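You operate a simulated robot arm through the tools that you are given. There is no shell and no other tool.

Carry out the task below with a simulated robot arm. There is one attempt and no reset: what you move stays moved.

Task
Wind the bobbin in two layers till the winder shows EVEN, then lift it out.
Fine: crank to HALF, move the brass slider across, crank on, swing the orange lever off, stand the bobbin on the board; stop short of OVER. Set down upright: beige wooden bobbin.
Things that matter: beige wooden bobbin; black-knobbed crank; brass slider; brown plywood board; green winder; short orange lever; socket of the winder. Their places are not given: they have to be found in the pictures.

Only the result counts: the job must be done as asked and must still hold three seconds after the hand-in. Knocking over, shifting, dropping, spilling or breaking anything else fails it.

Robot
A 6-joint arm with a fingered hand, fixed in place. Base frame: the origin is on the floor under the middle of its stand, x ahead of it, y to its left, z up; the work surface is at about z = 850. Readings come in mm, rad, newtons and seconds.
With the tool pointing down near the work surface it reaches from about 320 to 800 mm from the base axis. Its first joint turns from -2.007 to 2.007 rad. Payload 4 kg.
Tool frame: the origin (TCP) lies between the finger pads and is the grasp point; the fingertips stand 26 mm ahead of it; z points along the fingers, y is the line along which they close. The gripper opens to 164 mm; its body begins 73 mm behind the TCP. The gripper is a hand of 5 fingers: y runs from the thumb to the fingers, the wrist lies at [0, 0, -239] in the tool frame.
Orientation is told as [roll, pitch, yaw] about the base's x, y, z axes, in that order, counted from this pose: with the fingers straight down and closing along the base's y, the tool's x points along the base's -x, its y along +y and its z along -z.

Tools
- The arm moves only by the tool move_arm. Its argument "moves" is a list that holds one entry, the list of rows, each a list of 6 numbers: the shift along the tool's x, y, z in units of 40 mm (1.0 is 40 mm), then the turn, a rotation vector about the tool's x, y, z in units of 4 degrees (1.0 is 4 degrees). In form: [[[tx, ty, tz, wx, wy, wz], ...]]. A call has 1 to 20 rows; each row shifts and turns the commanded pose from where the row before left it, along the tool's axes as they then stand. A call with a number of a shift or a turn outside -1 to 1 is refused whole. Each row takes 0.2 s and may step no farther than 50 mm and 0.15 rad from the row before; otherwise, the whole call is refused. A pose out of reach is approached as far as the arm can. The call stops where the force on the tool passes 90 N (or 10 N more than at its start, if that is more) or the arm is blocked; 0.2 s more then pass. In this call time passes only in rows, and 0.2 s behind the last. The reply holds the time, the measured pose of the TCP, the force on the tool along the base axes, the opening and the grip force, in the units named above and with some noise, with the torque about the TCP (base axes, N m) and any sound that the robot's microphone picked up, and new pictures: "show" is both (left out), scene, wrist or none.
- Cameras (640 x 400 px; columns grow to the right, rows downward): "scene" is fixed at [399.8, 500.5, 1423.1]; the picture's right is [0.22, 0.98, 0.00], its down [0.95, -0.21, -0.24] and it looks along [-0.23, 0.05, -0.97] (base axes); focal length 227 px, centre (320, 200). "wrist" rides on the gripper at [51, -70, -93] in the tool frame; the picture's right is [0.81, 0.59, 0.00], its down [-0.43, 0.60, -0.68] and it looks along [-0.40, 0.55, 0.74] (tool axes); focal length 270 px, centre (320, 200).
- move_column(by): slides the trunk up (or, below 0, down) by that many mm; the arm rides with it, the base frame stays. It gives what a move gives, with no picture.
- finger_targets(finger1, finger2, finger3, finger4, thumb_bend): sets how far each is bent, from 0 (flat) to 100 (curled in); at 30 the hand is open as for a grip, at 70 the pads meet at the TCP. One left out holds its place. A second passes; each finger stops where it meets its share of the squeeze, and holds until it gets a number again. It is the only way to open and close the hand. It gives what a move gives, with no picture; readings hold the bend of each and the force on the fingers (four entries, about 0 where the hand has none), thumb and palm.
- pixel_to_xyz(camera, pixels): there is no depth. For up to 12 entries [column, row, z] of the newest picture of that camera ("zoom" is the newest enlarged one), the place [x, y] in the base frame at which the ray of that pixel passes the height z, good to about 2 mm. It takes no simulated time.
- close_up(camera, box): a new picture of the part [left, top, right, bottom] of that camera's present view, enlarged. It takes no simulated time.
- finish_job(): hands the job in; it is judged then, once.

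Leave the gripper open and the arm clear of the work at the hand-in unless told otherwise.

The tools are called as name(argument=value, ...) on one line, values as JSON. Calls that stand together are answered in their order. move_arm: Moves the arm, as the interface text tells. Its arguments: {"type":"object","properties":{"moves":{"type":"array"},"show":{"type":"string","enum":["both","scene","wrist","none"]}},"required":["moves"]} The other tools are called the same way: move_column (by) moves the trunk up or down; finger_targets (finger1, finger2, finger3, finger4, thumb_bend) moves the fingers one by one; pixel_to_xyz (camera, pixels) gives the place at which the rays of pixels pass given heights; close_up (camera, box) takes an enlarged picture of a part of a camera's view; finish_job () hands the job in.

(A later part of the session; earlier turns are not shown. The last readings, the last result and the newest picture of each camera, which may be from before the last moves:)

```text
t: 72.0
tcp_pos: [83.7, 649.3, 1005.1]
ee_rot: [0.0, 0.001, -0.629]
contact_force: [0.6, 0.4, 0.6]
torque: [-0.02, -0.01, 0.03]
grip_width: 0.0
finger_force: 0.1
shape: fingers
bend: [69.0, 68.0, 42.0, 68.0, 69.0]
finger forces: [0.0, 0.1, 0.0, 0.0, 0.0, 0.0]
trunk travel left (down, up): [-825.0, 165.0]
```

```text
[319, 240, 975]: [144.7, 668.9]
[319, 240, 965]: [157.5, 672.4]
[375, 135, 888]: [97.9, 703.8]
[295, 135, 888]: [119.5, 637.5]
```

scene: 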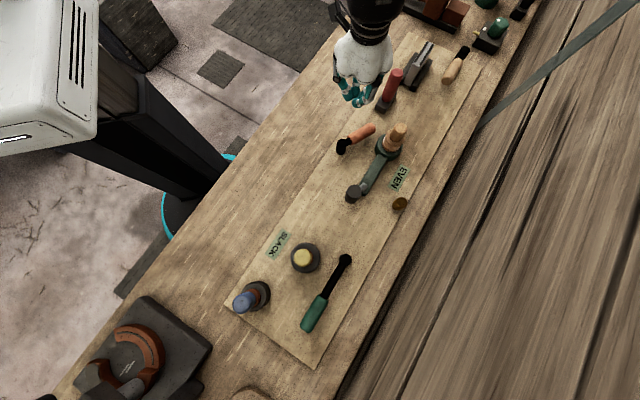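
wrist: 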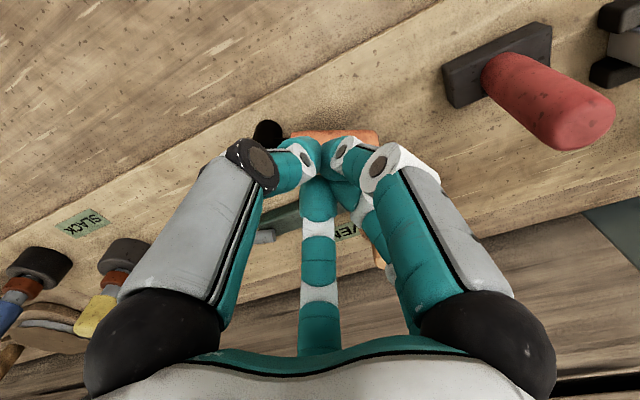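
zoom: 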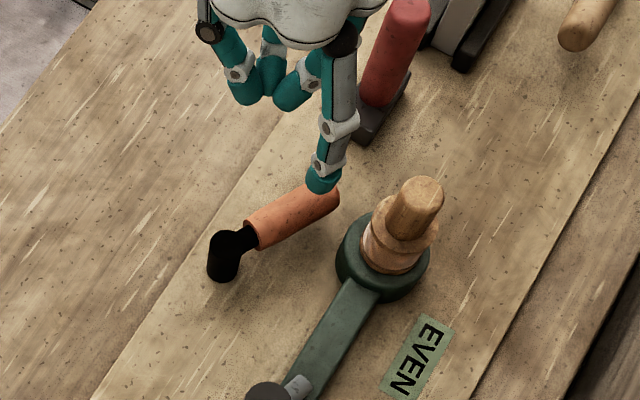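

Finger3's tip is at (147, 670), with a clear gap of about 8 mm to the lever's bobbin side. I shift 3 mm west and descend 92 mm, so the lever lies between finger3 and the closed fingers.

move_arm(moves=[[[0.04, -0.063, 0, 0, 0, 0], [0, 0, 0.77, 0, 0, 0], [0, 0, 0.77, 0, 0, 0], [0, 0, 0.77, 0, 0, 0]]])

close_up(camera="wrist", box=[160, 60, 480, 300])

close_up(camera="scene", box=[310, 80, 430, 200])

```text
t: 73.0
tcp_pos: [82.1, 647.8, 910.6]
ee_rot: [0.001, 0.001, -0.628]
contact_force: [0.4, -0.5, -0.6]
torque: [-0.01, 0.01, -0.03]
grip_width: 0.0
finger_force: 0.2
shape: fingers
bend: [69.0, 68.0, 41.0, 68.0, 69.0]
finger forces: [0.0, 0.1, 1.0, 0.1, 0.0, 0.0]
trunk travel left (down, up): [-825.0, 165.0]
```

scene: 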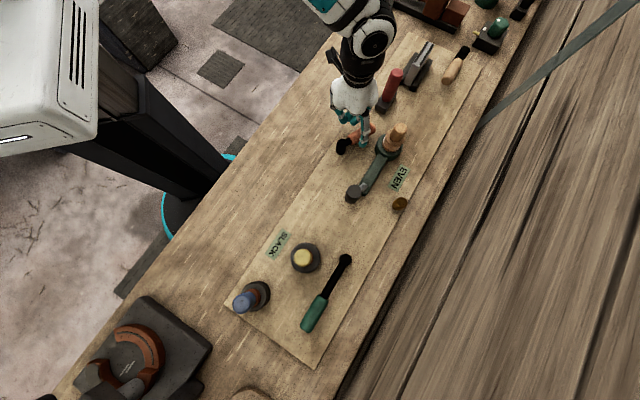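
wrist: 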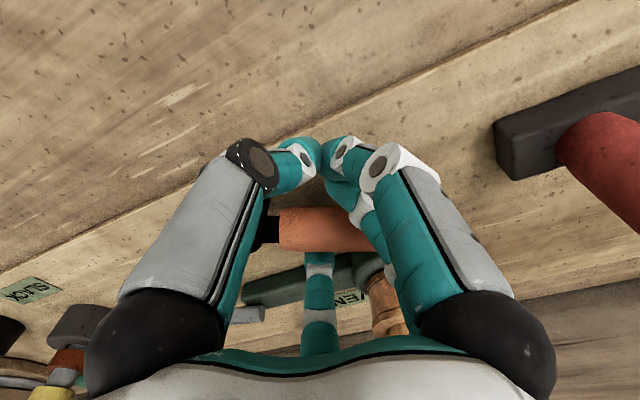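

```text
1.67 times, centred on (320, 180) of wrist
```

zoom: 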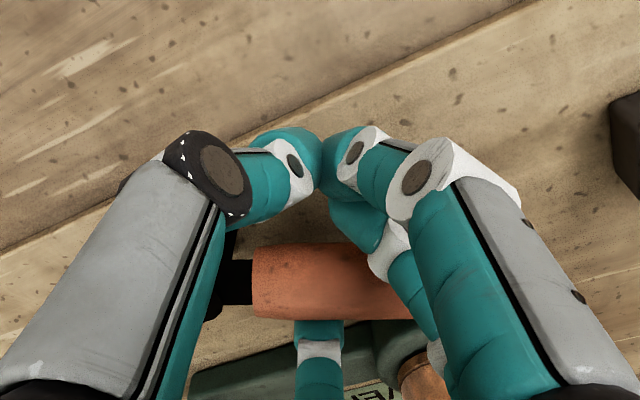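

```text
3.33 times, centred on (370, 140) of scene
```

zoom: 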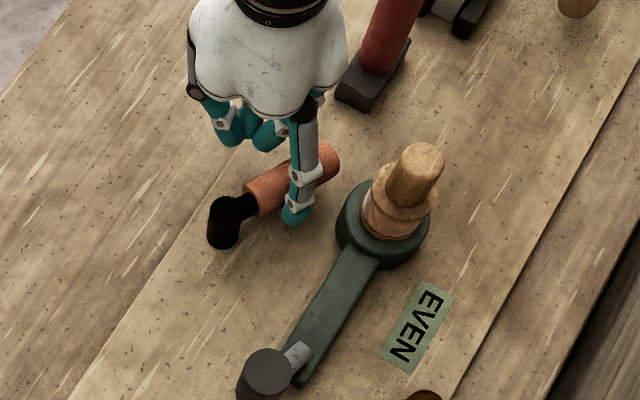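

Finger3 hooks the lever from the bobbin side, with the closed fingers on the other side. I now rotate the hand about the lever's hub by 24°, dragging the lever away.

move_arm(moves=[[[-0.0092, -0.1113, 0, 0, 0, -1], [-0.0092, -0.1113, 0, 0, 0, -1], [-0.0092, -0.1113, 0, 0, 0, -1], [-0.0092, -0.1113, 0, 0, 0, -1], [-0.0092, -0.1113, 0, 0, 0, -1], [-0.0092, -0.1113, 0, 0, 0, -1]]])

close_up(camera="scene", box=[310, 80, 430, 200])

```text
t: 74.4
tcp_pos: [71.8, 621.1, 911.0]
ee_rot: [0.002, 0.001, -0.209]
contact_force: [2.5, -0.1, 0.3]
torque: [-0.01, -0.06, -0.08]
grip_width: 0.2
finger_force: 0.9
shape: fingers
bend: [69.0, 68.0, 40.0, 68.0, 69.0]
finger forces: [0.0, 0.0, 1.9, 0.1, 0.0, 0.1]
trunk travel left (down, up): [-825.0, 165.0]
```

scene: 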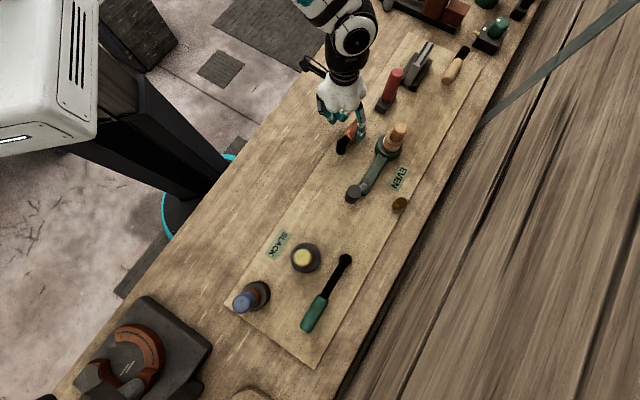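
wrist: 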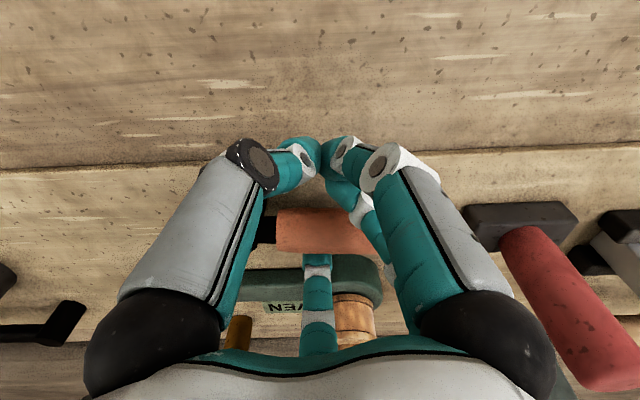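

```text
3.33 times, centred on (370, 140) of scene
```

zoom: 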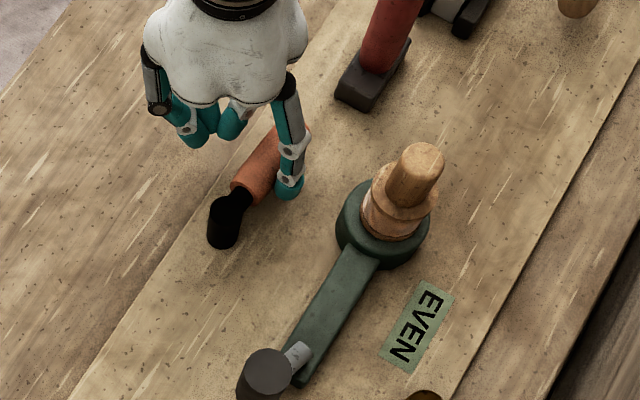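

The lever follows easily at about 2 N. I continue another 36°.

move_arm(moves=[[[-0.0092, -0.1113, 0, 0, 0, -1], [-0.0092, -0.1113, 0, 0, 0, -1], [-0.0092, -0.1113, 0, 0, 0, -1], [-0.0092, -0.1113, 0, 0, 0, -1], [-0.0092, -0.1113, 0, 0, 0, -1], [-0.0092, -0.1113, 0, 0, 0, -1], [-0.0092, -0.1113, 0, 0, 0, -1], [-0.0092, -0.1113, 0, 0, 0, -1], [-0.0092, -0.1113, 0, 0, 0, -1]]])

close_up(camera="scene", box=[310, 80, 430, 200])

```text
t: 76.4
tcp_pos: [80.8, 583.7, 911.2]
ee_rot: [0.0, 0.002, 0.419]
contact_force: [18.7, 12.6, -9.1]
torque: [-0.46, -0.06, -1.09]
grip_width: 0.2
finger_force: 9.2
shape: fingers
bend: [69.0, 68.0, 34.0, 68.0, 69.0]
finger forces: [0.0, 0.1, 18.7, 0.0, 0.0, 0.0]
trunk travel left (down, up): [-825.0, 165.0]
```

scene: 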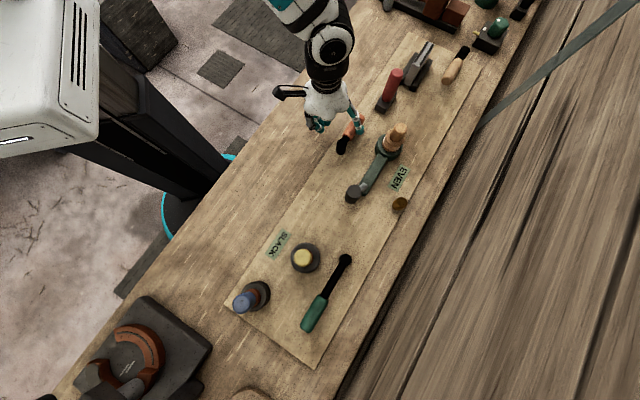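
wrist: 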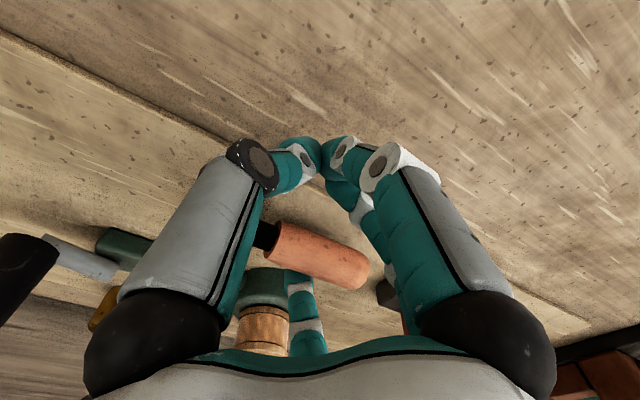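

```text
3.33 times, centred on (370, 140) of scene
```

zoom: 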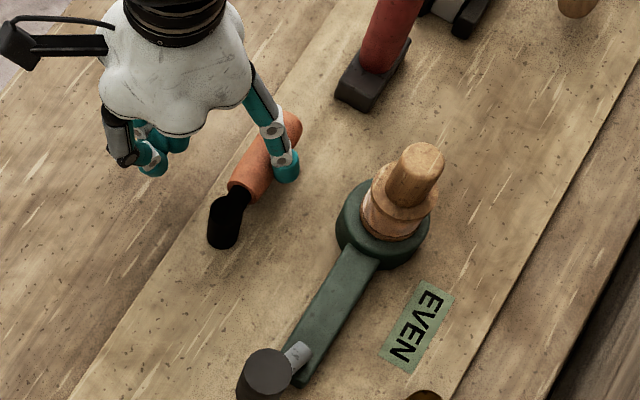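

The force rose to 24 N: the lever has reached its end stop. I release the push by reversing 3 steps, then rise straight up.

move_arm(moves=[[[0.0092, 0.1113, 0, 0, 0, 1], [0.0092, 0.1113, 0, 0, 0, 1], [0.0092, 0.1113, 0, 0, 0, 1]]], show="wrist")

close_up(camera="scene", box=[310, 80, 430, 200])

```text
t: 77.2
tcp_pos: [71.7, 595.9, 911.4]
ee_rot: [-0.001, 0.0, 0.21]
contact_force: [10.4, 5.3, -0.4]
torque: [0.09, -0.23, -0.51]
grip_width: 0.0
finger_force: 4.9
shape: fingers
bend: [69.0, 68.0, 35.0, 68.0, 69.0]
finger forces: [0.0, 0.0, 10.1, 0.1, 0.1, 0.0]
trunk travel left (down, up): [-825.0, 165.0]
```

wrist: 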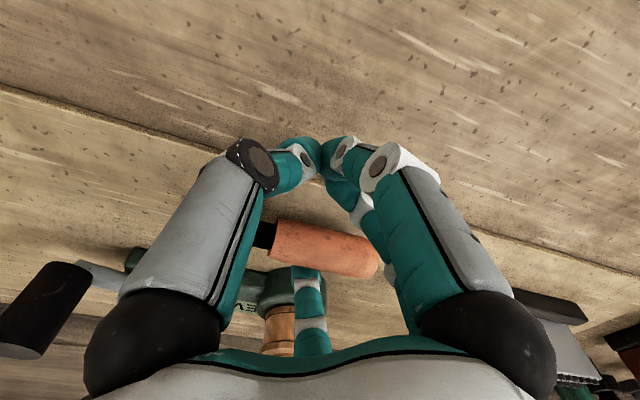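

```text
3.33 times, centred on (370, 140) of scene
```

zoom: 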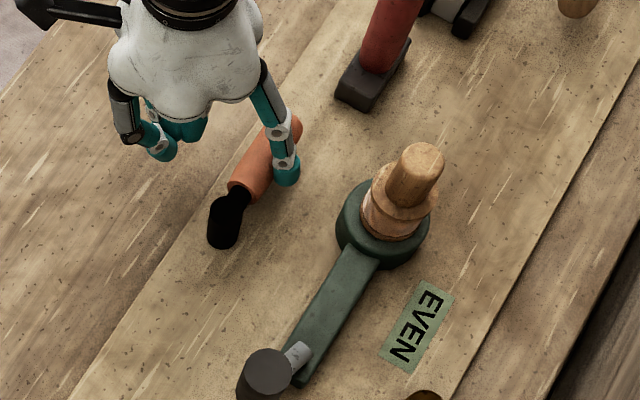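

The lever stays at its stop; finger3 still presses with 10 N. I reverse 3 more steps, then rise.

move_arm(moves=[[[0.0092, 0.1113, 0, 0, 0, 1], [0.0092, 0.1113, 0, 0, 0, 1], [0.0092, 0.1113, 0, 0, 0, 1]]], show="none")

close_up(camera="scene", box=[310, 80, 430, 200])

close_up(camera="wrist", box=[160, 60, 480, 300])

```text
t: 78.0
tcp_pos: [68.1, 608.2, 912.2]
ee_rot: [-0.001, -0.001, -0.001]
contact_force: [4.3, 1.8, 3.0]
torque: [0.2, -0.25, -0.16]
grip_width: 0.0
finger_force: 2.7
shape: fingers
bend: [69.0, 68.0, 37.0, 68.0, 69.0]
finger forces: [0.0, 0.0, 4.8, 0.0, 0.0, 0.0]
trunk travel left (down, up): [-825.0, 165.0]
```

```text
3.33 times, centred on (370, 140) of scene
```

zoom: 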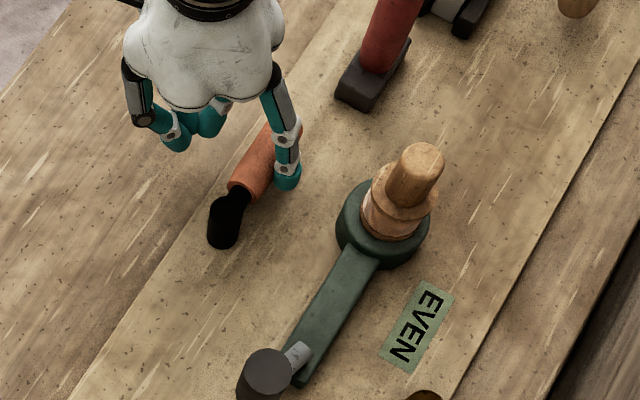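

```text
1.67 times, centred on (320, 180) of wrist
```

zoom: 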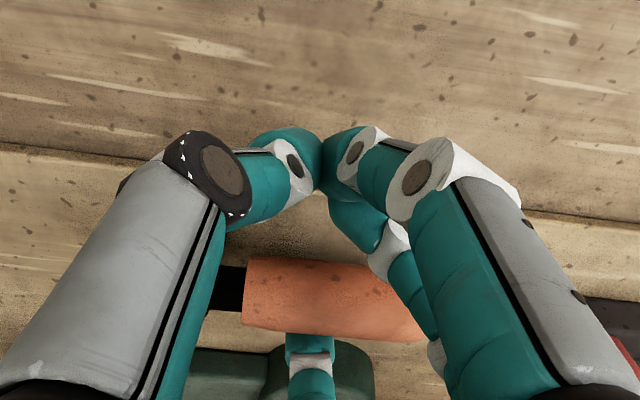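

The lever stays put. I open finger3 to 30 to free it, then rise straight up.

finger_targets(finger3=31)

move_arm(moves=[[[0, 0, -0.8, 0, 0, 0], [0, 0, -0.8, 0, 0, 0], [0, 0, -0.8, 0, 0, 0], [0, 0, -0.8, 0, 0, 0]]])

close_up(camera="scene", box=[310, 80, 430, 200])

```text
t: 79.0
tcp_pos: [69.1, 607.6, 911.1]
ee_rot: [0.0, -0.001, 0.001]
contact_force: [-0.2, -0.1, -0.4]
torque: [0.0, 0.01, -0.01]
grip_width: 0.1
finger_force: 0.1
shape: fingers
bend: [69.0, 68.0, 31.0, 68.0, 69.0]
finger forces: [0.0, 0.0, 0.1, 0.1, 0.0, 0.0]
trunk travel left (down, up): [-825.0, 165.0]
```

```text
t: 80.0
tcp_pos: [69.9, 607.9, 1039.1]
ee_rot: [-0.001, -0.001, 0.0]
contact_force: [1.0, -1.0, -0.4]
torque: [0.0, -0.01, 0.02]
grip_width: 0.0
finger_force: 0.0
shape: fingers
bend: [69.0, 68.0, 31.0, 68.0, 69.0]
finger forces: [0.1, 0.0, 0.0, 0.0, 0.0, 0.0]
trunk travel left (down, up): [-825.0, 165.0]
```

scene: 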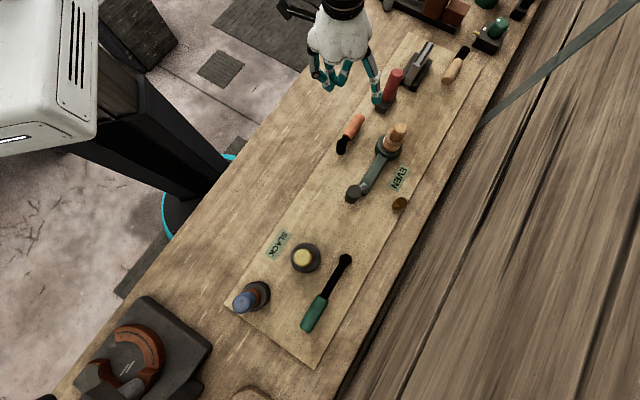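
wrist: 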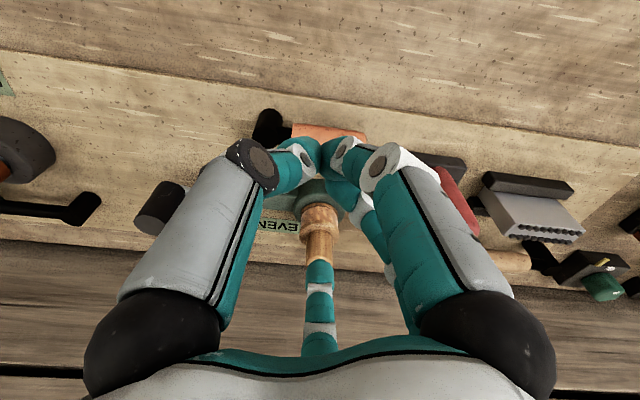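

```text
3.33 times, centred on (370, 140) of scene
```

zoom: 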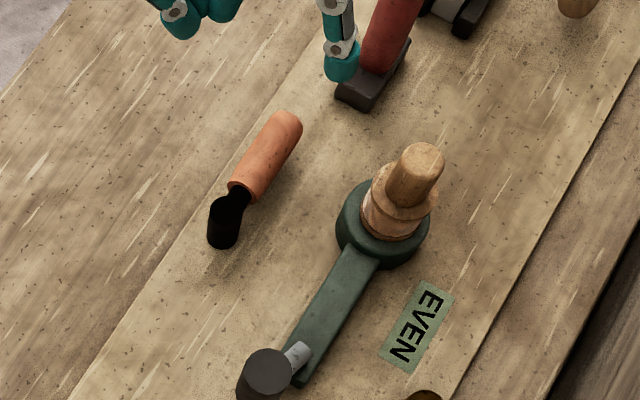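

The lever is off and parked at its stop; EVEN still shows. Next I grasp the bobbin by its top handle: set all fingers to 48 and move above it at (163, 732), staying high.

finger_targets(finger1=48, finger2=48, finger3=48, finger4=48, thumb_bend=48)

move_arm(moves=[[[0, 0, -0.5, 0, 0, 0], [-0.465, 0.62, 0, 0, 0, 0], [-0.465, 0.62, 0, 0, 0, 0], [-0.465, 0.62, 0, 0, 0, 0], [-0.465, 0.62, 0, 0, 0, 0], [-0.465, 0.62, 0, 0, 0, 0]]])

close_up(camera="wrist", box=[160, 60, 480, 300])

close_up(camera="scene", box=[370, 100, 430, 160])

```text
t: 81.0
tcp_pos: [69.4, 607.5, 1038.6]
ee_rot: [0.001, 0.002, 0.0]
contact_force: [-0.2, 0.0, -0.8]
torque: [0.02, 0.04, 0.0]
grip_width: 47.2
finger_force: 0.0
shape: fingers
bend: [48.0, 48.0, 48.0, 48.0, 48.0]
finger forces: [0.0, 0.0, 0.0, 0.0, 0.0, 0.0]
trunk travel left (down, up): [-825.0, 165.0]
```

```text
t: 82.4
tcp_pos: [162.8, 733.0, 1059.0]
ee_rot: [-0.001, 0.0, -0.001]
contact_force: [-0.3, -1.7, -0.2]
torque: [-0.01, -0.01, -0.02]
grip_width: 47.0
finger_force: 0.2
shape: fingers
bend: [48.0, 48.0, 48.0, 48.0, 48.0]
finger forces: [0.0, 0.0, 0.0, 0.1, 0.0, 0.1]
trunk travel left (down, up): [-825.0, 165.0]
```

scene: 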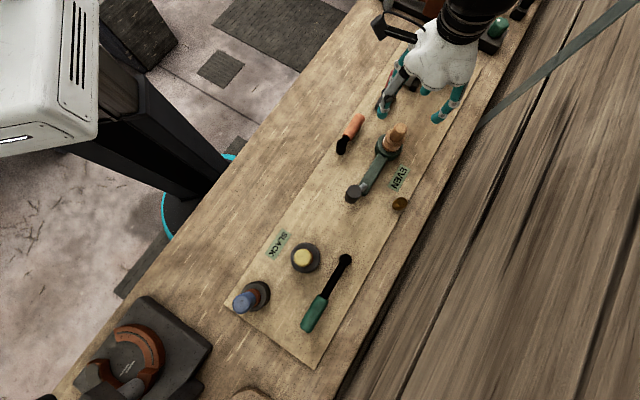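
wrist: 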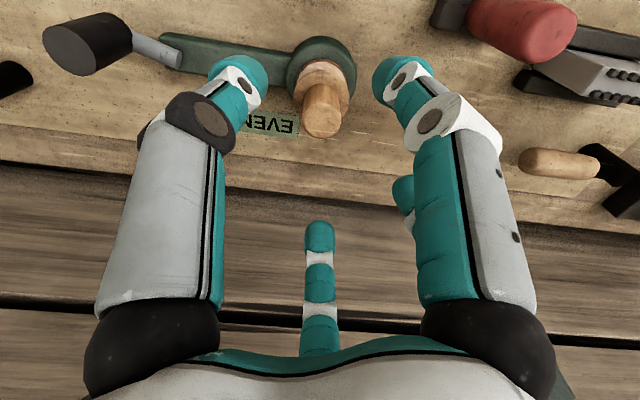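

```text
1.67 times, centred on (320, 180) of wrist
```

zoom: 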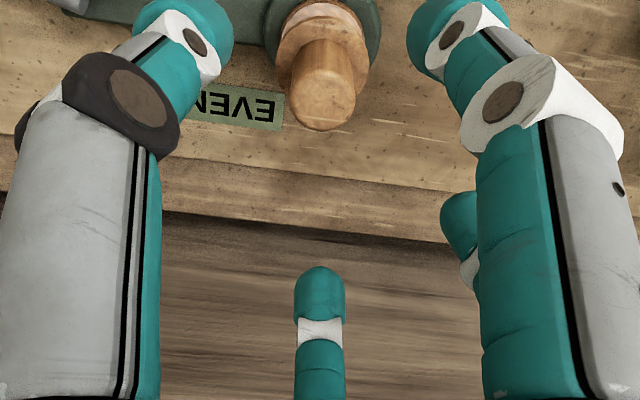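

```text
6.67 times, centred on (400, 130) of scene
```

zoom: 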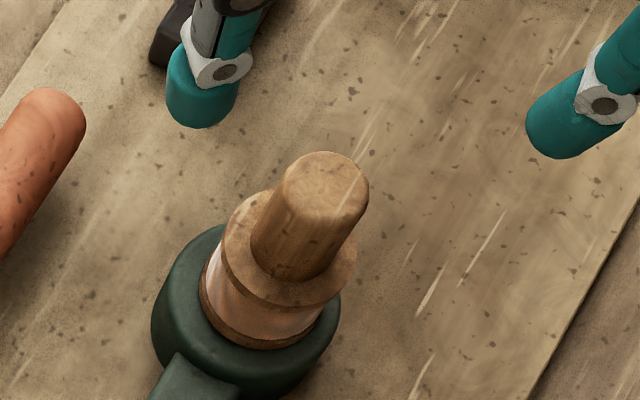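

Now I triangulate the bobbin's top centre: scene (400.8,127.8) and wrist (321,124.5).

pixel_to_xyz(camera="scene", pixels=[[400.75, 127.75, 955], [400.75, 127.75, 962], [400.75, 127.75, 970], [400.75, 127.75, 978], [393.5, 139.5, 928], [391.5, 145, 895]])

pixel_to_xyz(camera="wrist", pixels=[[321.2, 124.3, 955], [321.2, 124.3, 962], [321.2, 124.3, 970], [321.2, 124.3, 978], [322, 92, 928], [322, 68, 895]])

```text
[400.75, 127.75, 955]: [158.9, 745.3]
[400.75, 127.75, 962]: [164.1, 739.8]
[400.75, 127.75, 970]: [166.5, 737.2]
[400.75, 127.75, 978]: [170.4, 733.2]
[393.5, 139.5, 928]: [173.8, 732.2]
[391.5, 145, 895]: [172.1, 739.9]
```

```text
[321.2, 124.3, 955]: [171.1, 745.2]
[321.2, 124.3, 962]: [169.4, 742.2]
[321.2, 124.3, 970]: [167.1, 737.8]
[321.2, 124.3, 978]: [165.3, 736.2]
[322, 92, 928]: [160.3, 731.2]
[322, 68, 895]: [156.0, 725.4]
```

The bobbin's top is at (167, 737.5, 970). I centre the hand on it and descend to z≈974, so the fingertips surround the handle above the upper flange.

move_arm(moves=[[[-0.105, 0.1125, 0, 0, 0, 0], [0, 0, 0.7, 0, 0, 0], [0, 0, 0.7, 0, 0, 0], [0, 0, 0.73, 0, 0, 0]]])

close_up(camera="wrist", box=[160, 60, 480, 300])

close_up(camera="scene", box=[360, 90, 440, 170])

```text
t: 83.4
tcp_pos: [165.7, 736.8, 973.3]
ee_rot: [0.002, 0.001, 0.0]
contact_force: [0.0, 0.2, 0.8]
torque: [-0.01, 0.0, -0.02]
grip_width: 47.0
finger_force: 0.0
shape: fingers
bend: [48.0, 48.0, 48.0, 48.0, 48.0]
finger forces: [0.0, 0.0, 0.0, 0.0, 0.1, 0.0]
trunk travel left (down, up): [-825.0, 165.0]
```

scene: 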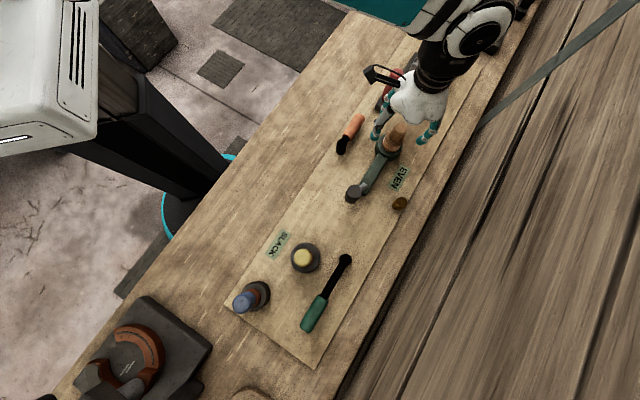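
wrist: 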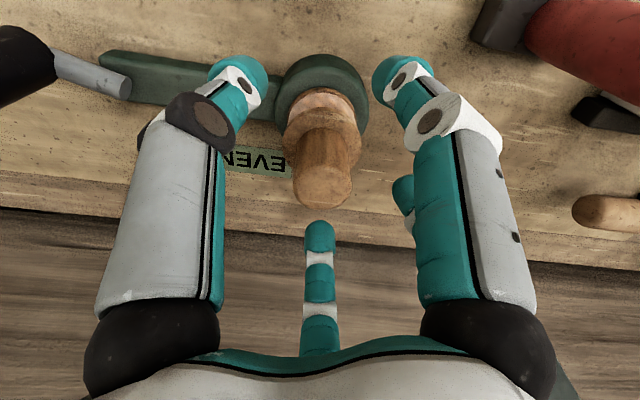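

```text
1.67 times, centred on (320, 180) of wrist
```

zoom: 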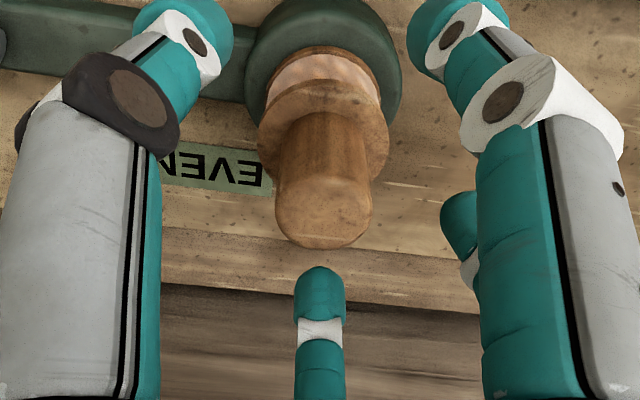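

```text
5.00 times, centred on (400, 130) of scene
```

zoom: 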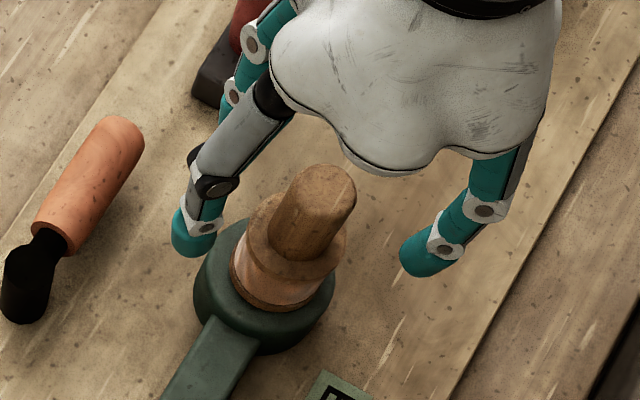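

The handle is centred between the fingers. I close to 62, then check contacts.

finger_targets(finger1=62, finger2=62, finger3=62, finger4=62, thumb_bend=62)

close_up(camera="wrist", box=[160, 60, 480, 300])

```text
t: 84.4
tcp_pos: [166.4, 737.4, 973.9]
ee_rot: [0.0, -0.001, -0.001]
contact_force: [-0.6, 0.1, -0.1]
torque: [0.01, 0.0, -0.01]
grip_width: 13.3
finger_force: 0.6
shape: fingers
bend: [62.0, 62.0, 62.0, 62.0, 62.0]
finger forces: [0.1, 0.2, 0.2, 0.0, 0.1, 0.0]
trunk travel left (down, up): [-825.0, 165.0]
```

```text
1.67 times, centred on (320, 180) of wrist
```

zoom: 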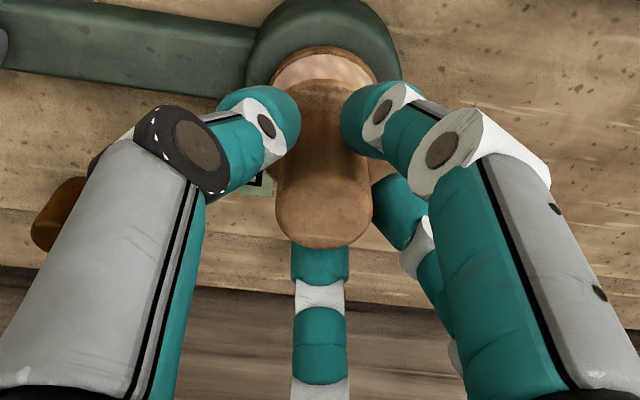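

The fingertips surround the handle and just touch. I tighten to 72.

finger_targets(finger1=72, finger2=72, finger3=72, finger4=72, thumb_bend=72)

close_up(camera="wrist", box=[160, 60, 480, 300])

close_up(camera="scene", box=[360, 90, 440, 170])

```text
t: 85.4
tcp_pos: [166.6, 736.8, 973.5]
ee_rot: [0.0, 0.0, -0.001]
contact_force: [-0.5, -0.7, 0.5]
torque: [-0.01, 0.0, 0.01]
grip_width: 7.9
finger_force: 20.2
shape: fingers
bend: [64.0, 64.0, 64.0, 64.0, 66.0]
finger forces: [7.6, 8.7, 8.2, 7.2, 10.2, 0.0]
trunk travel left (down, up): [-825.0, 165.0]
```

```text
1.67 times, centred on (320, 180) of wrist
```

zoom: 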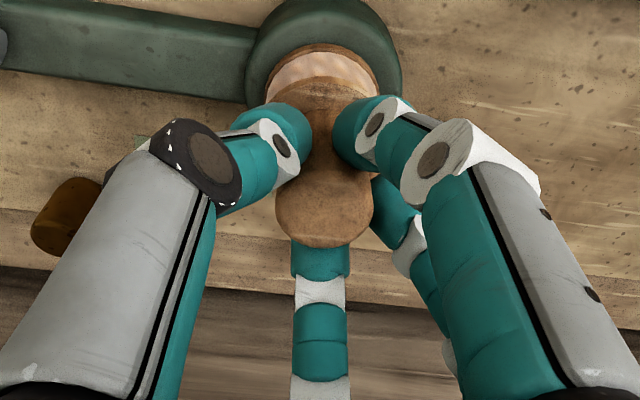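

```text
5.00 times, centred on (400, 130) of scene
```

zoom: 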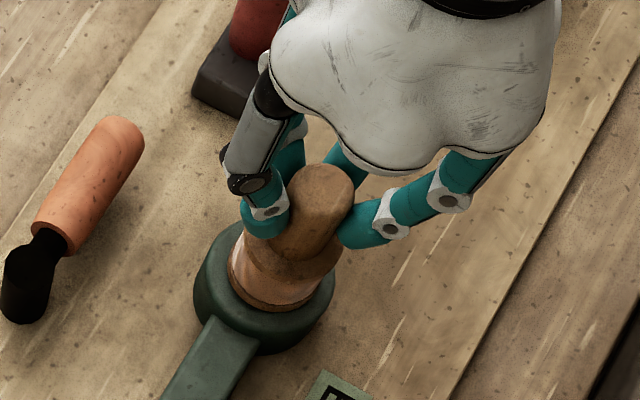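

All fingers hold the handle evenly at 7–10 N. I lift 16 mm gently and check the force.

move_arm(moves=[[[0, 0, -0.1, 0, 0, 0], [0, 0, -0.15, 0, 0, 0], [0, 0, -0.15, 0, 0, 0]]])

close_up(camera="scene", box=[360, 90, 440, 170])

```text
t: 86.2
tcp_pos: [166.5, 735.9, 991.0]
ee_rot: [0.001, 0.0, -0.001]
contact_force: [-0.5, -0.6, -1.5]
torque: [-0.01, 0.03, 0.03]
grip_width: 7.8
finger_force: 21.1
shape: fingers
bend: [64.0, 64.0, 64.0, 64.0, 66.0]
finger forces: [7.7, 8.6, 8.1, 7.2, 10.0, 0.0]
trunk travel left (down, up): [-825.0, 165.0]
```

scene: 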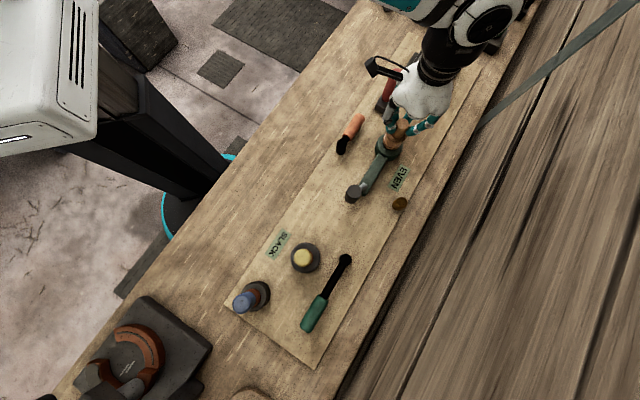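
wrist: 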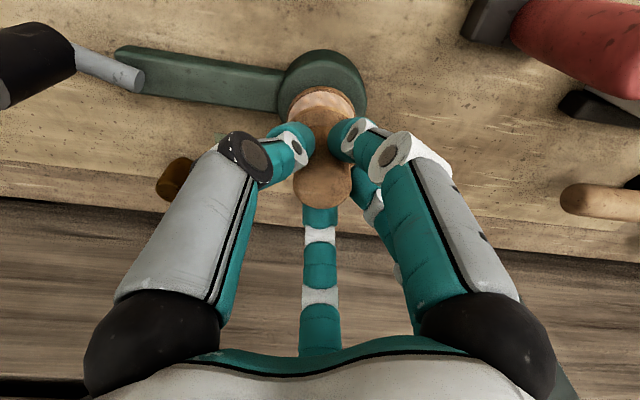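

```text
5.00 times, centred on (400, 130) of scene
```

zoom: 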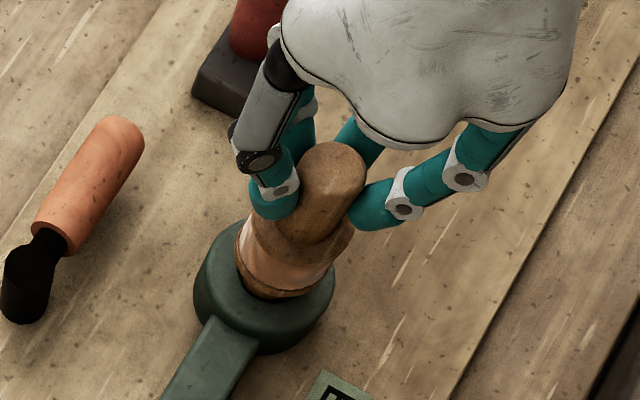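

The bobbin comes out freely (about 1.5 N weight). I lift 80 mm more.

move_arm(moves=[[[0, 0, -0.4, 0, 0, 0], [0, 0, -0.5, 0, 0, 0], [0, 0, -0.6, 0, 0, 0], [0, 0, -0.5, 0, 0, 0]]])

close_up(camera="scene", box=[340, 60, 460, 180])

close_up(camera="wrist", box=[200, 40, 440, 240])

```text
t: 87.2
tcp_pos: [166.7, 735.0, 1071.0]
ee_rot: [-0.001, 0.0, 0.001]
contact_force: [1.1, 0.3, -1.4]
torque: [0.03, 0.01, 0.01]
grip_width: 8.3
finger_force: 20.8
shape: fingers
bend: [64.0, 64.0, 64.0, 64.0, 66.0]
finger forces: [7.6, 8.7, 8.2, 7.1, 10.0, 0.0]
trunk travel left (down, up): [-825.0, 165.0]
```

scene: 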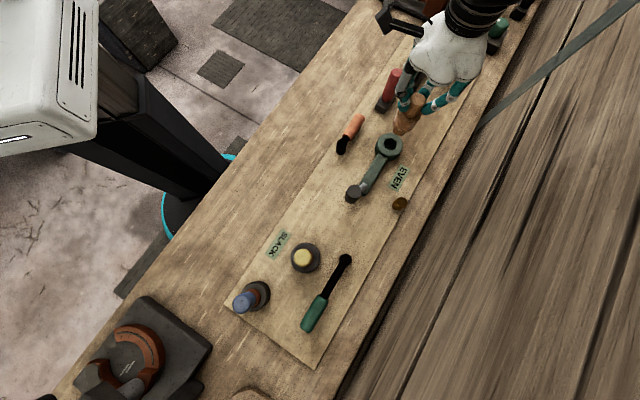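
wrist: 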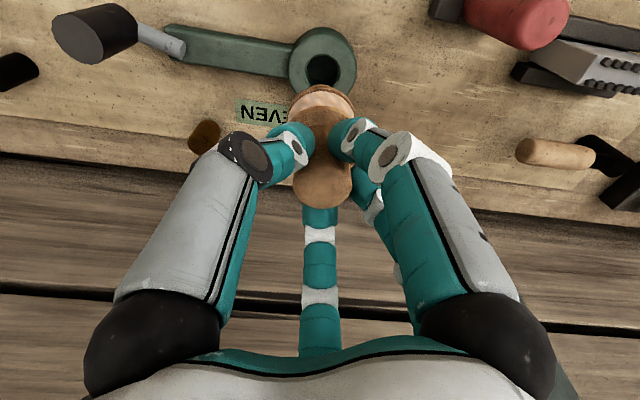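

```text
3.33 times, centred on (400, 120) of scene
```

zoom: 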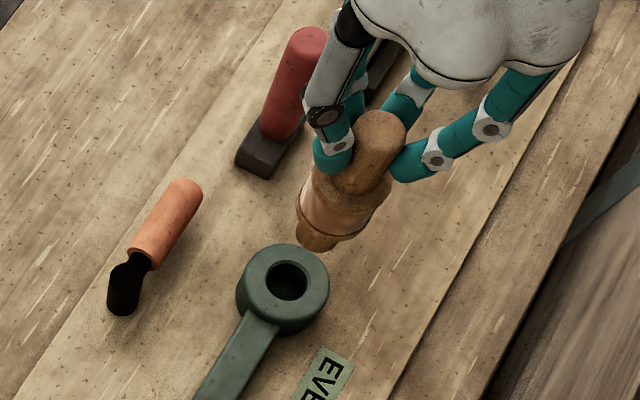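

```text
2.00 times, centred on (320, 140) of wrist
```

zoom: 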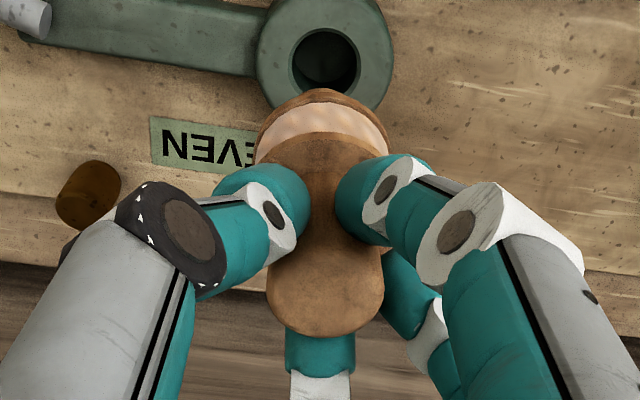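

The bobbin is out of the socket, with a short spigot below its lower flange. I determine its bottom height from the scene view (spigot bottom about (399.3,132)), and check the planned set-down spot.

pixel_to_xyz(camera="zoom", pixels=[[322, 140, 900]])

pixel_to_xyz(camera="scene", pixels=[[399, 132.5, 960], [399, 132.5, 970], [399, 132.5, 980], [399, 132.5, 990], [402.3, 124.5, 990], [402.3, 124.5, 1000], [402.3, 124.5, 1010]])

close_up(camera="scene", box=[385, 95, 435, 145])

```text
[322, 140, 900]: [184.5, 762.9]
```

```text
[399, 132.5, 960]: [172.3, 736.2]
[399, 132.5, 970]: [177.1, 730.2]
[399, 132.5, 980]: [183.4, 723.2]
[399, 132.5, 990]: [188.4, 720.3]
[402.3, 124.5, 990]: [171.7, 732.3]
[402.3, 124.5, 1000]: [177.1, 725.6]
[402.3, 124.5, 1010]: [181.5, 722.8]
```

```text
8.00 times, centred on (410, 120) of scene
```

zoom: 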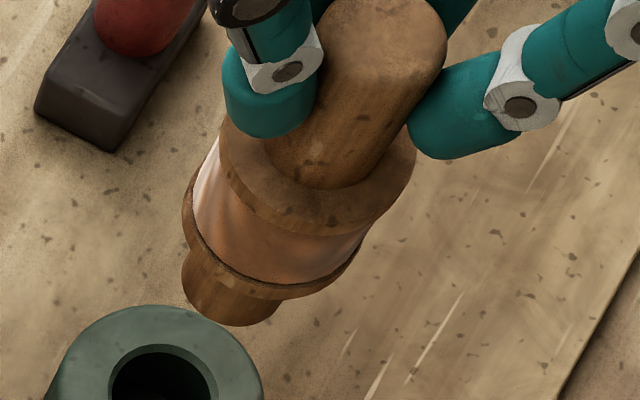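

The bobbin is about 107 mm tall (top about 3.5 mm below the TCP). Before choosing the spot, I check whether any other "board" exists: the tan shape at the scene's bottom edge, and the main board's look.

close_up(camera="scene", box=[40, 280, 360, 400])

close_up(camera="scene", box=[220, 100, 440, 300])

```text
2.00 times, centred on (200, 340) of scene
```

zoom: 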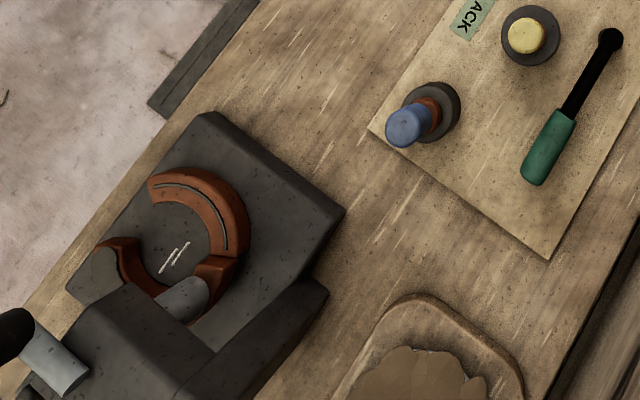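

```text
2.00 times, centred on (330, 200) of scene
```

zoom: 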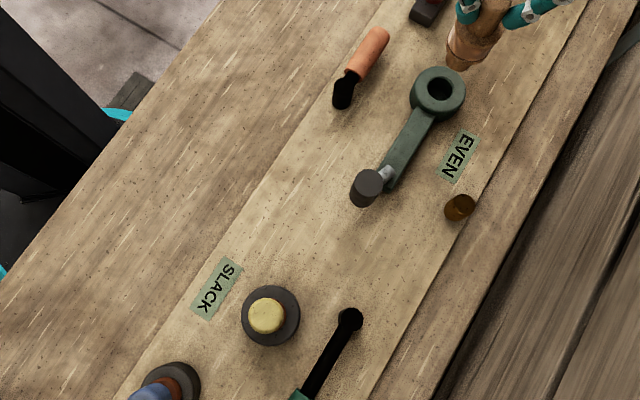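

The tan shape is a tray; the big light plywood sheet under the winder is the board. I look for the clearest free spot on it and compute candidates.

pixel_to_xyz(camera="scene", pixels=[[345, 222, 855], [352, 225, 855], [335, 215, 855], [330, 200, 855], [325, 185, 855], [353.7, 186, 944], [303, 257, 905], [345, 258, 900], [320, 210, 855]])

```text
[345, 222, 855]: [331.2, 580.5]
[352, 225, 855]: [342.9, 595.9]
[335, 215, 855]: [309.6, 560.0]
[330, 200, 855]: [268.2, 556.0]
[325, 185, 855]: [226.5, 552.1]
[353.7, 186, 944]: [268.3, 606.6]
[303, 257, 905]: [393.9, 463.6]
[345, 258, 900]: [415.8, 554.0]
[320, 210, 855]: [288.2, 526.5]
```

I choose the open spot at about (315, 530), at least 80 mm from everything on the board. I raise 40 mm and carry the bobbin there.

move_arm(moves=[[[0, 0, -0.5, 0, 0, 0], [0, 0, -0.5, 0, 0, 0], [-0.3, -0.4156, 0, 0, 0, 0], [-0.45, -0.6233, 0, 0, 0, 0], [-0.5, -0.6925, 0, 0, 0, 0], [-0.5, -0.6925, 0, 0, 0, 0], [-0.5, -0.6925, 0, 0, 0, 0], [-0.5, -0.6925, 0, 0, 0, 0], [-0.4, -0.554, 0, 0, 0, 0], [-0.35, -0.485, 0, 0, 0, 0], [-0.2, -0.277, 0, 0, 0, 0]]])

close_up(camera="scene", box=[240, 130, 440, 290])

close_up(camera="wrist", box=[200, 40, 440, 240])

```text
t: 89.6
tcp_pos: [314.7, 531.8, 1110.7]
ee_rot: [-0.001, 0.001, -0.001]
contact_force: [0.5, -0.7, -0.9]
torque: [-0.01, 0.0, 0.03]
grip_width: 8.3
finger_force: 20.7
shape: fingers
bend: [64.0, 64.0, 64.0, 64.0, 66.0]
finger forces: [7.2, 8.9, 8.1, 7.1, 10.0, 0.0]
trunk travel left (down, up): [-825.0, 165.0]
```

scene: 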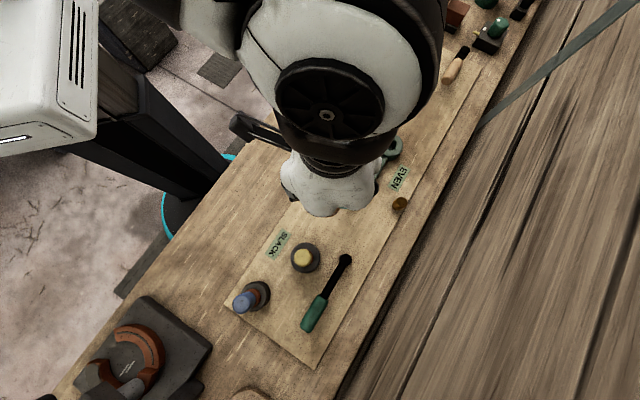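
wrist: 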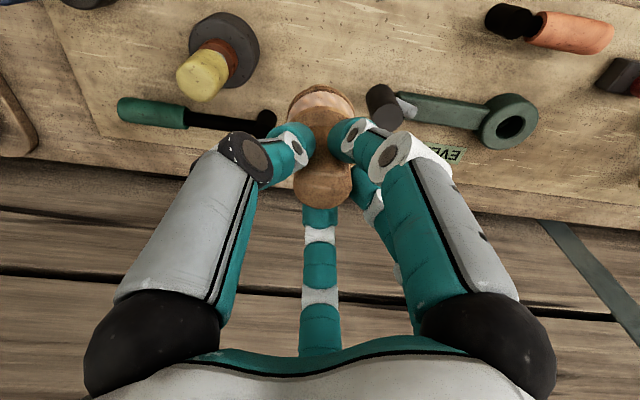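

```text
2.50 times, centred on (340, 210) of scene
```

zoom: 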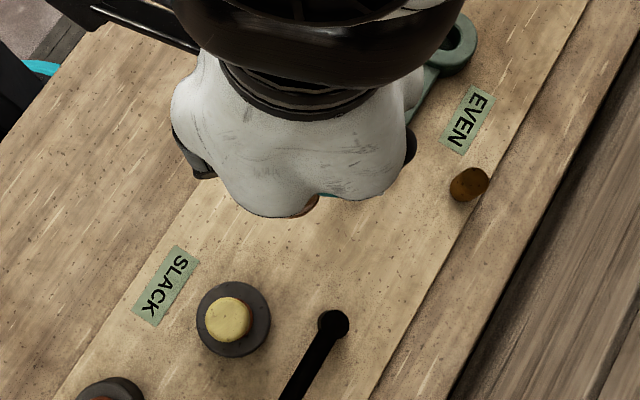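

```text
2.00 times, centred on (320, 140) of wrist
```

zoom: 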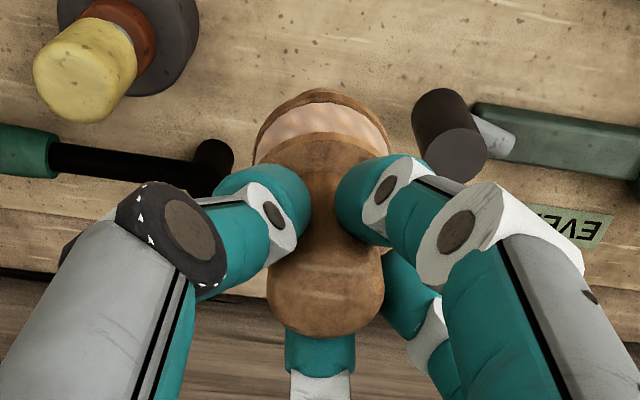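

The bobbin hangs upright over the free area, and EVEN still shows. I descend 120 mm.

move_arm(moves=[[[0, 0, 0.4, 0, 0, 0], [0, 0, 0.6, 0, 0, 0], [0, 0, 0.6, 0, 0, 0], [0, 0, 0.6, 0, 0, 0], [0, 0, 0.5, 0, 0, 0], [0, 0, 0.3, 0, 0, 0]]])

close_up(camera="scene", box=[260, 150, 420, 270])

close_up(camera="wrist", box=[200, 20, 440, 220])

```text
t: 91.0
tcp_pos: [314.0, 532.7, 989.0]
ee_rot: [-0.001, -0.001, 0.002]
contact_force: [0.3, 0.4, -0.7]
torque: [0.01, -0.02, 0.0]
grip_width: 7.8
finger_force: 21.2
shape: fingers
bend: [64.0, 64.0, 64.0, 64.0, 66.0]
finger forces: [7.5, 9.0, 8.1, 7.2, 10.0, 0.0]
trunk travel left (down, up): [-825.0, 165.0]
```

scene: 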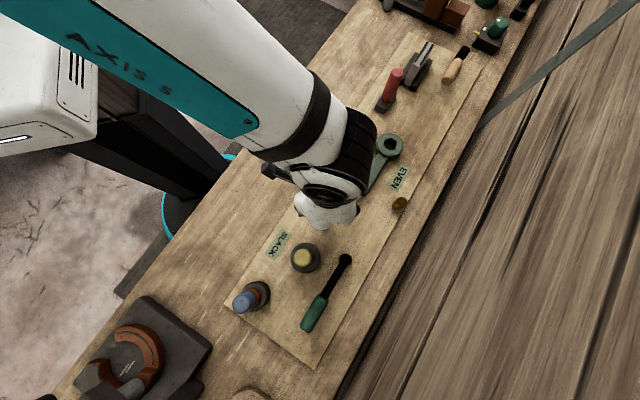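
wrist: 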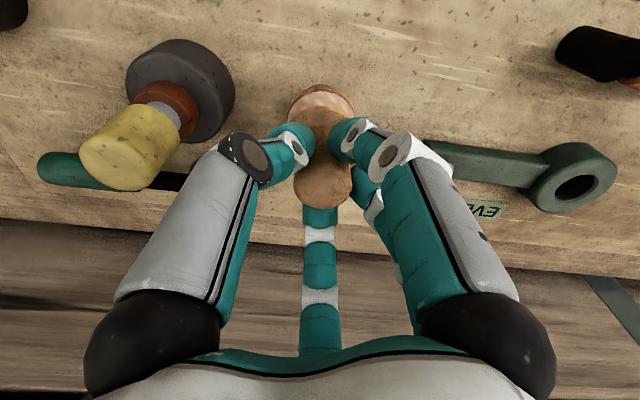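

```text
3.33 times, centred on (340, 210) of scene
```

zoom: 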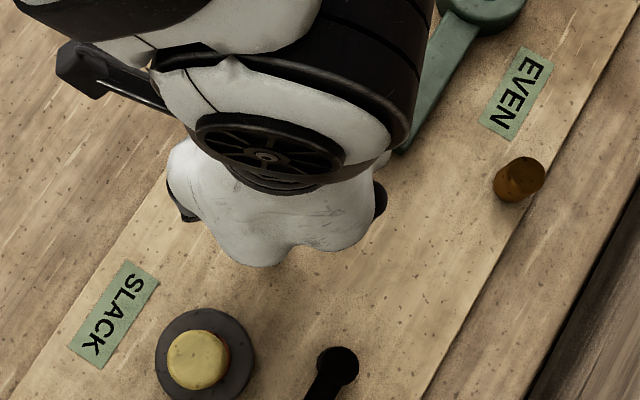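

```text
2.00 times, centred on (320, 120) of wrist
```

zoom: 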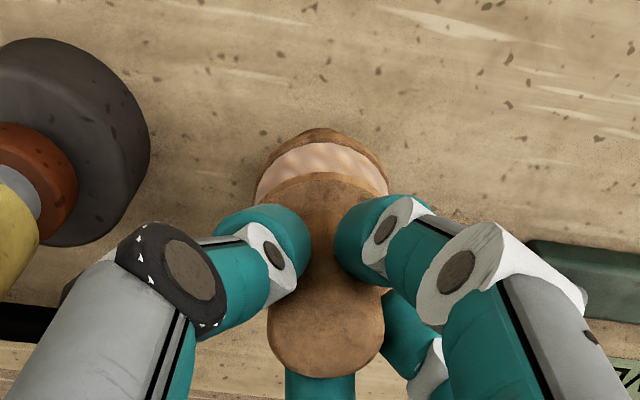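

Nothing is near the bobbin. I descend in small steps now; contact is expected near z≈966.

move_arm(moves=[[[0, 0, 0.1, 0, 0, 0], [0, 0, 0.1, 0, 0, 0], [0, 0, 0.1, 0, 0, 0], [0, 0, 0.05, 0, 0, 0]]], show="none")

move_arm(moves=[[[0, 0, 0.05, 0, 0, 0]]], show="none")

move_arm(moves=[[[0, 0, 0.05, 0, 0, 0]]], show="none")

```text
t: 92.0
tcp_pos: [313.7, 531.8, 976.2]
ee_rot: [0.0, 0.0, -0.002]
contact_force: [0.2, 0.2, -1.7]
torque: [-0.02, 0.02, -0.02]
grip_width: 7.8
finger_force: 20.8
shape: fingers
bend: [64.0, 64.0, 64.0, 64.0, 66.0]
finger forces: [7.4, 8.9, 8.1, 7.3, 10.0, 0.0]
trunk travel left (down, up): [-825.0, 165.0]
```

```text
t: 92.4
tcp_pos: [315.1, 532.0, 973.5]
ee_rot: [-0.001, -0.001, -0.001]
contact_force: [0.8, 0.7, -0.9]
torque: [0.03, 0.01, 0.03]
grip_width: 7.9
finger_force: 20.9
shape: fingers
bend: [64.0, 64.0, 64.0, 64.0, 66.0]
finger forces: [7.4, 8.9, 8.2, 7.2, 10.0, 0.0]
trunk travel left (down, up): [-825.0, 165.0]
```

```text
t: 92.8
tcp_pos: [314.5, 532.1, 973.7]
ee_rot: [0.003, 0.0, 0.001]
contact_force: [0.5, -0.4, 5.4]
torque: [0.02, -0.01, -0.01]
grip_width: 7.8
finger_force: 22.0
shape: fingers
bend: [64.0, 64.0, 64.0, 64.0, 66.0]
finger forces: [8.1, 9.2, 8.7, 7.9, 10.9, 0.0]
trunk travel left (down, up): [-825.0, 165.0]
```

The bobbin touches the board (+5.4 N). I ease up by 1 mm and then release the fingers gently in stages.

move_arm(moves=[[[0, 0, -0.03, 0, 0, 0]]], show="none")

finger_targets(finger1=65, finger2=65, finger3=65, finger4=65, thumb_bend=66)

```text
t: 93.2
tcp_pos: [315.8, 530.0, 973.6]
ee_rot: [0.0, 0.0, -0.001]
contact_force: [0.8, 0.5, 3.8]
torque: [0.03, -0.02, 0.04]
grip_width: 7.9
finger_force: 22.1
shape: fingers
bend: [64.0, 64.0, 64.0, 64.0, 66.0]
finger forces: [7.9, 9.1, 8.8, 7.7, 10.6, 0.0]
trunk travel left (down, up): [-825.0, 165.0]
```

```text
t: 94.2
tcp_pos: [315.0, 531.2, 974.2]
ee_rot: [0.0, 0.0, -0.001]
contact_force: [0.6, -0.1, 2.8]
torque: [0.02, -0.02, 0.0]
grip_width: 8.8
finger_force: 6.3
shape: fingers
bend: [64.0, 63.0, 63.0, 64.0, 65.0]
finger forces: [1.8, 2.6, 2.7, 2.0, 3.3, 0.0]
trunk travel left (down, up): [-825.0, 165.0]
```

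The squeeze is down to about 2–3 N per finger and the bobbin rests on the board. I open further.

finger_targets(finger1=60, finger2=60, finger3=60, finger4=60, thumb_bend=60)

close_up(camera="wrist", box=[200, 40, 440, 240])

```text
t: 95.2
tcp_pos: [315.1, 531.8, 974.0]
ee_rot: [0.002, -0.001, 0.0]
contact_force: [0.4, -0.6, 0.4]
torque: [0.0, 0.03, 0.0]
grip_width: 17.4
finger_force: 0.0
shape: fingers
bend: [60.0, 60.0, 60.0, 60.0, 60.0]
finger forces: [0.1, 0.0, 0.0, 0.1, 0.0, 0.1]
trunk travel left (down, up): [-825.0, 165.0]
```

```text
2.00 times, centred on (320, 140) of wrist
```

zoom: 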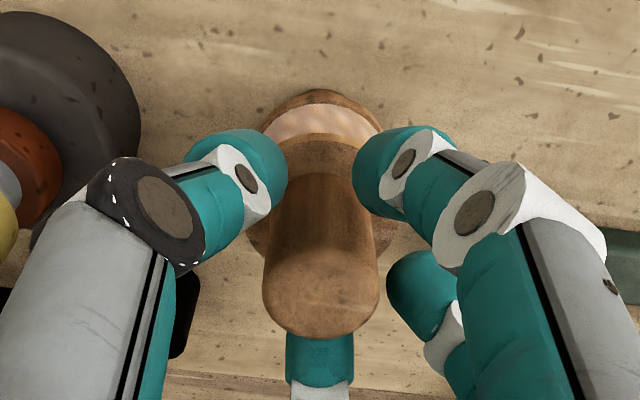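

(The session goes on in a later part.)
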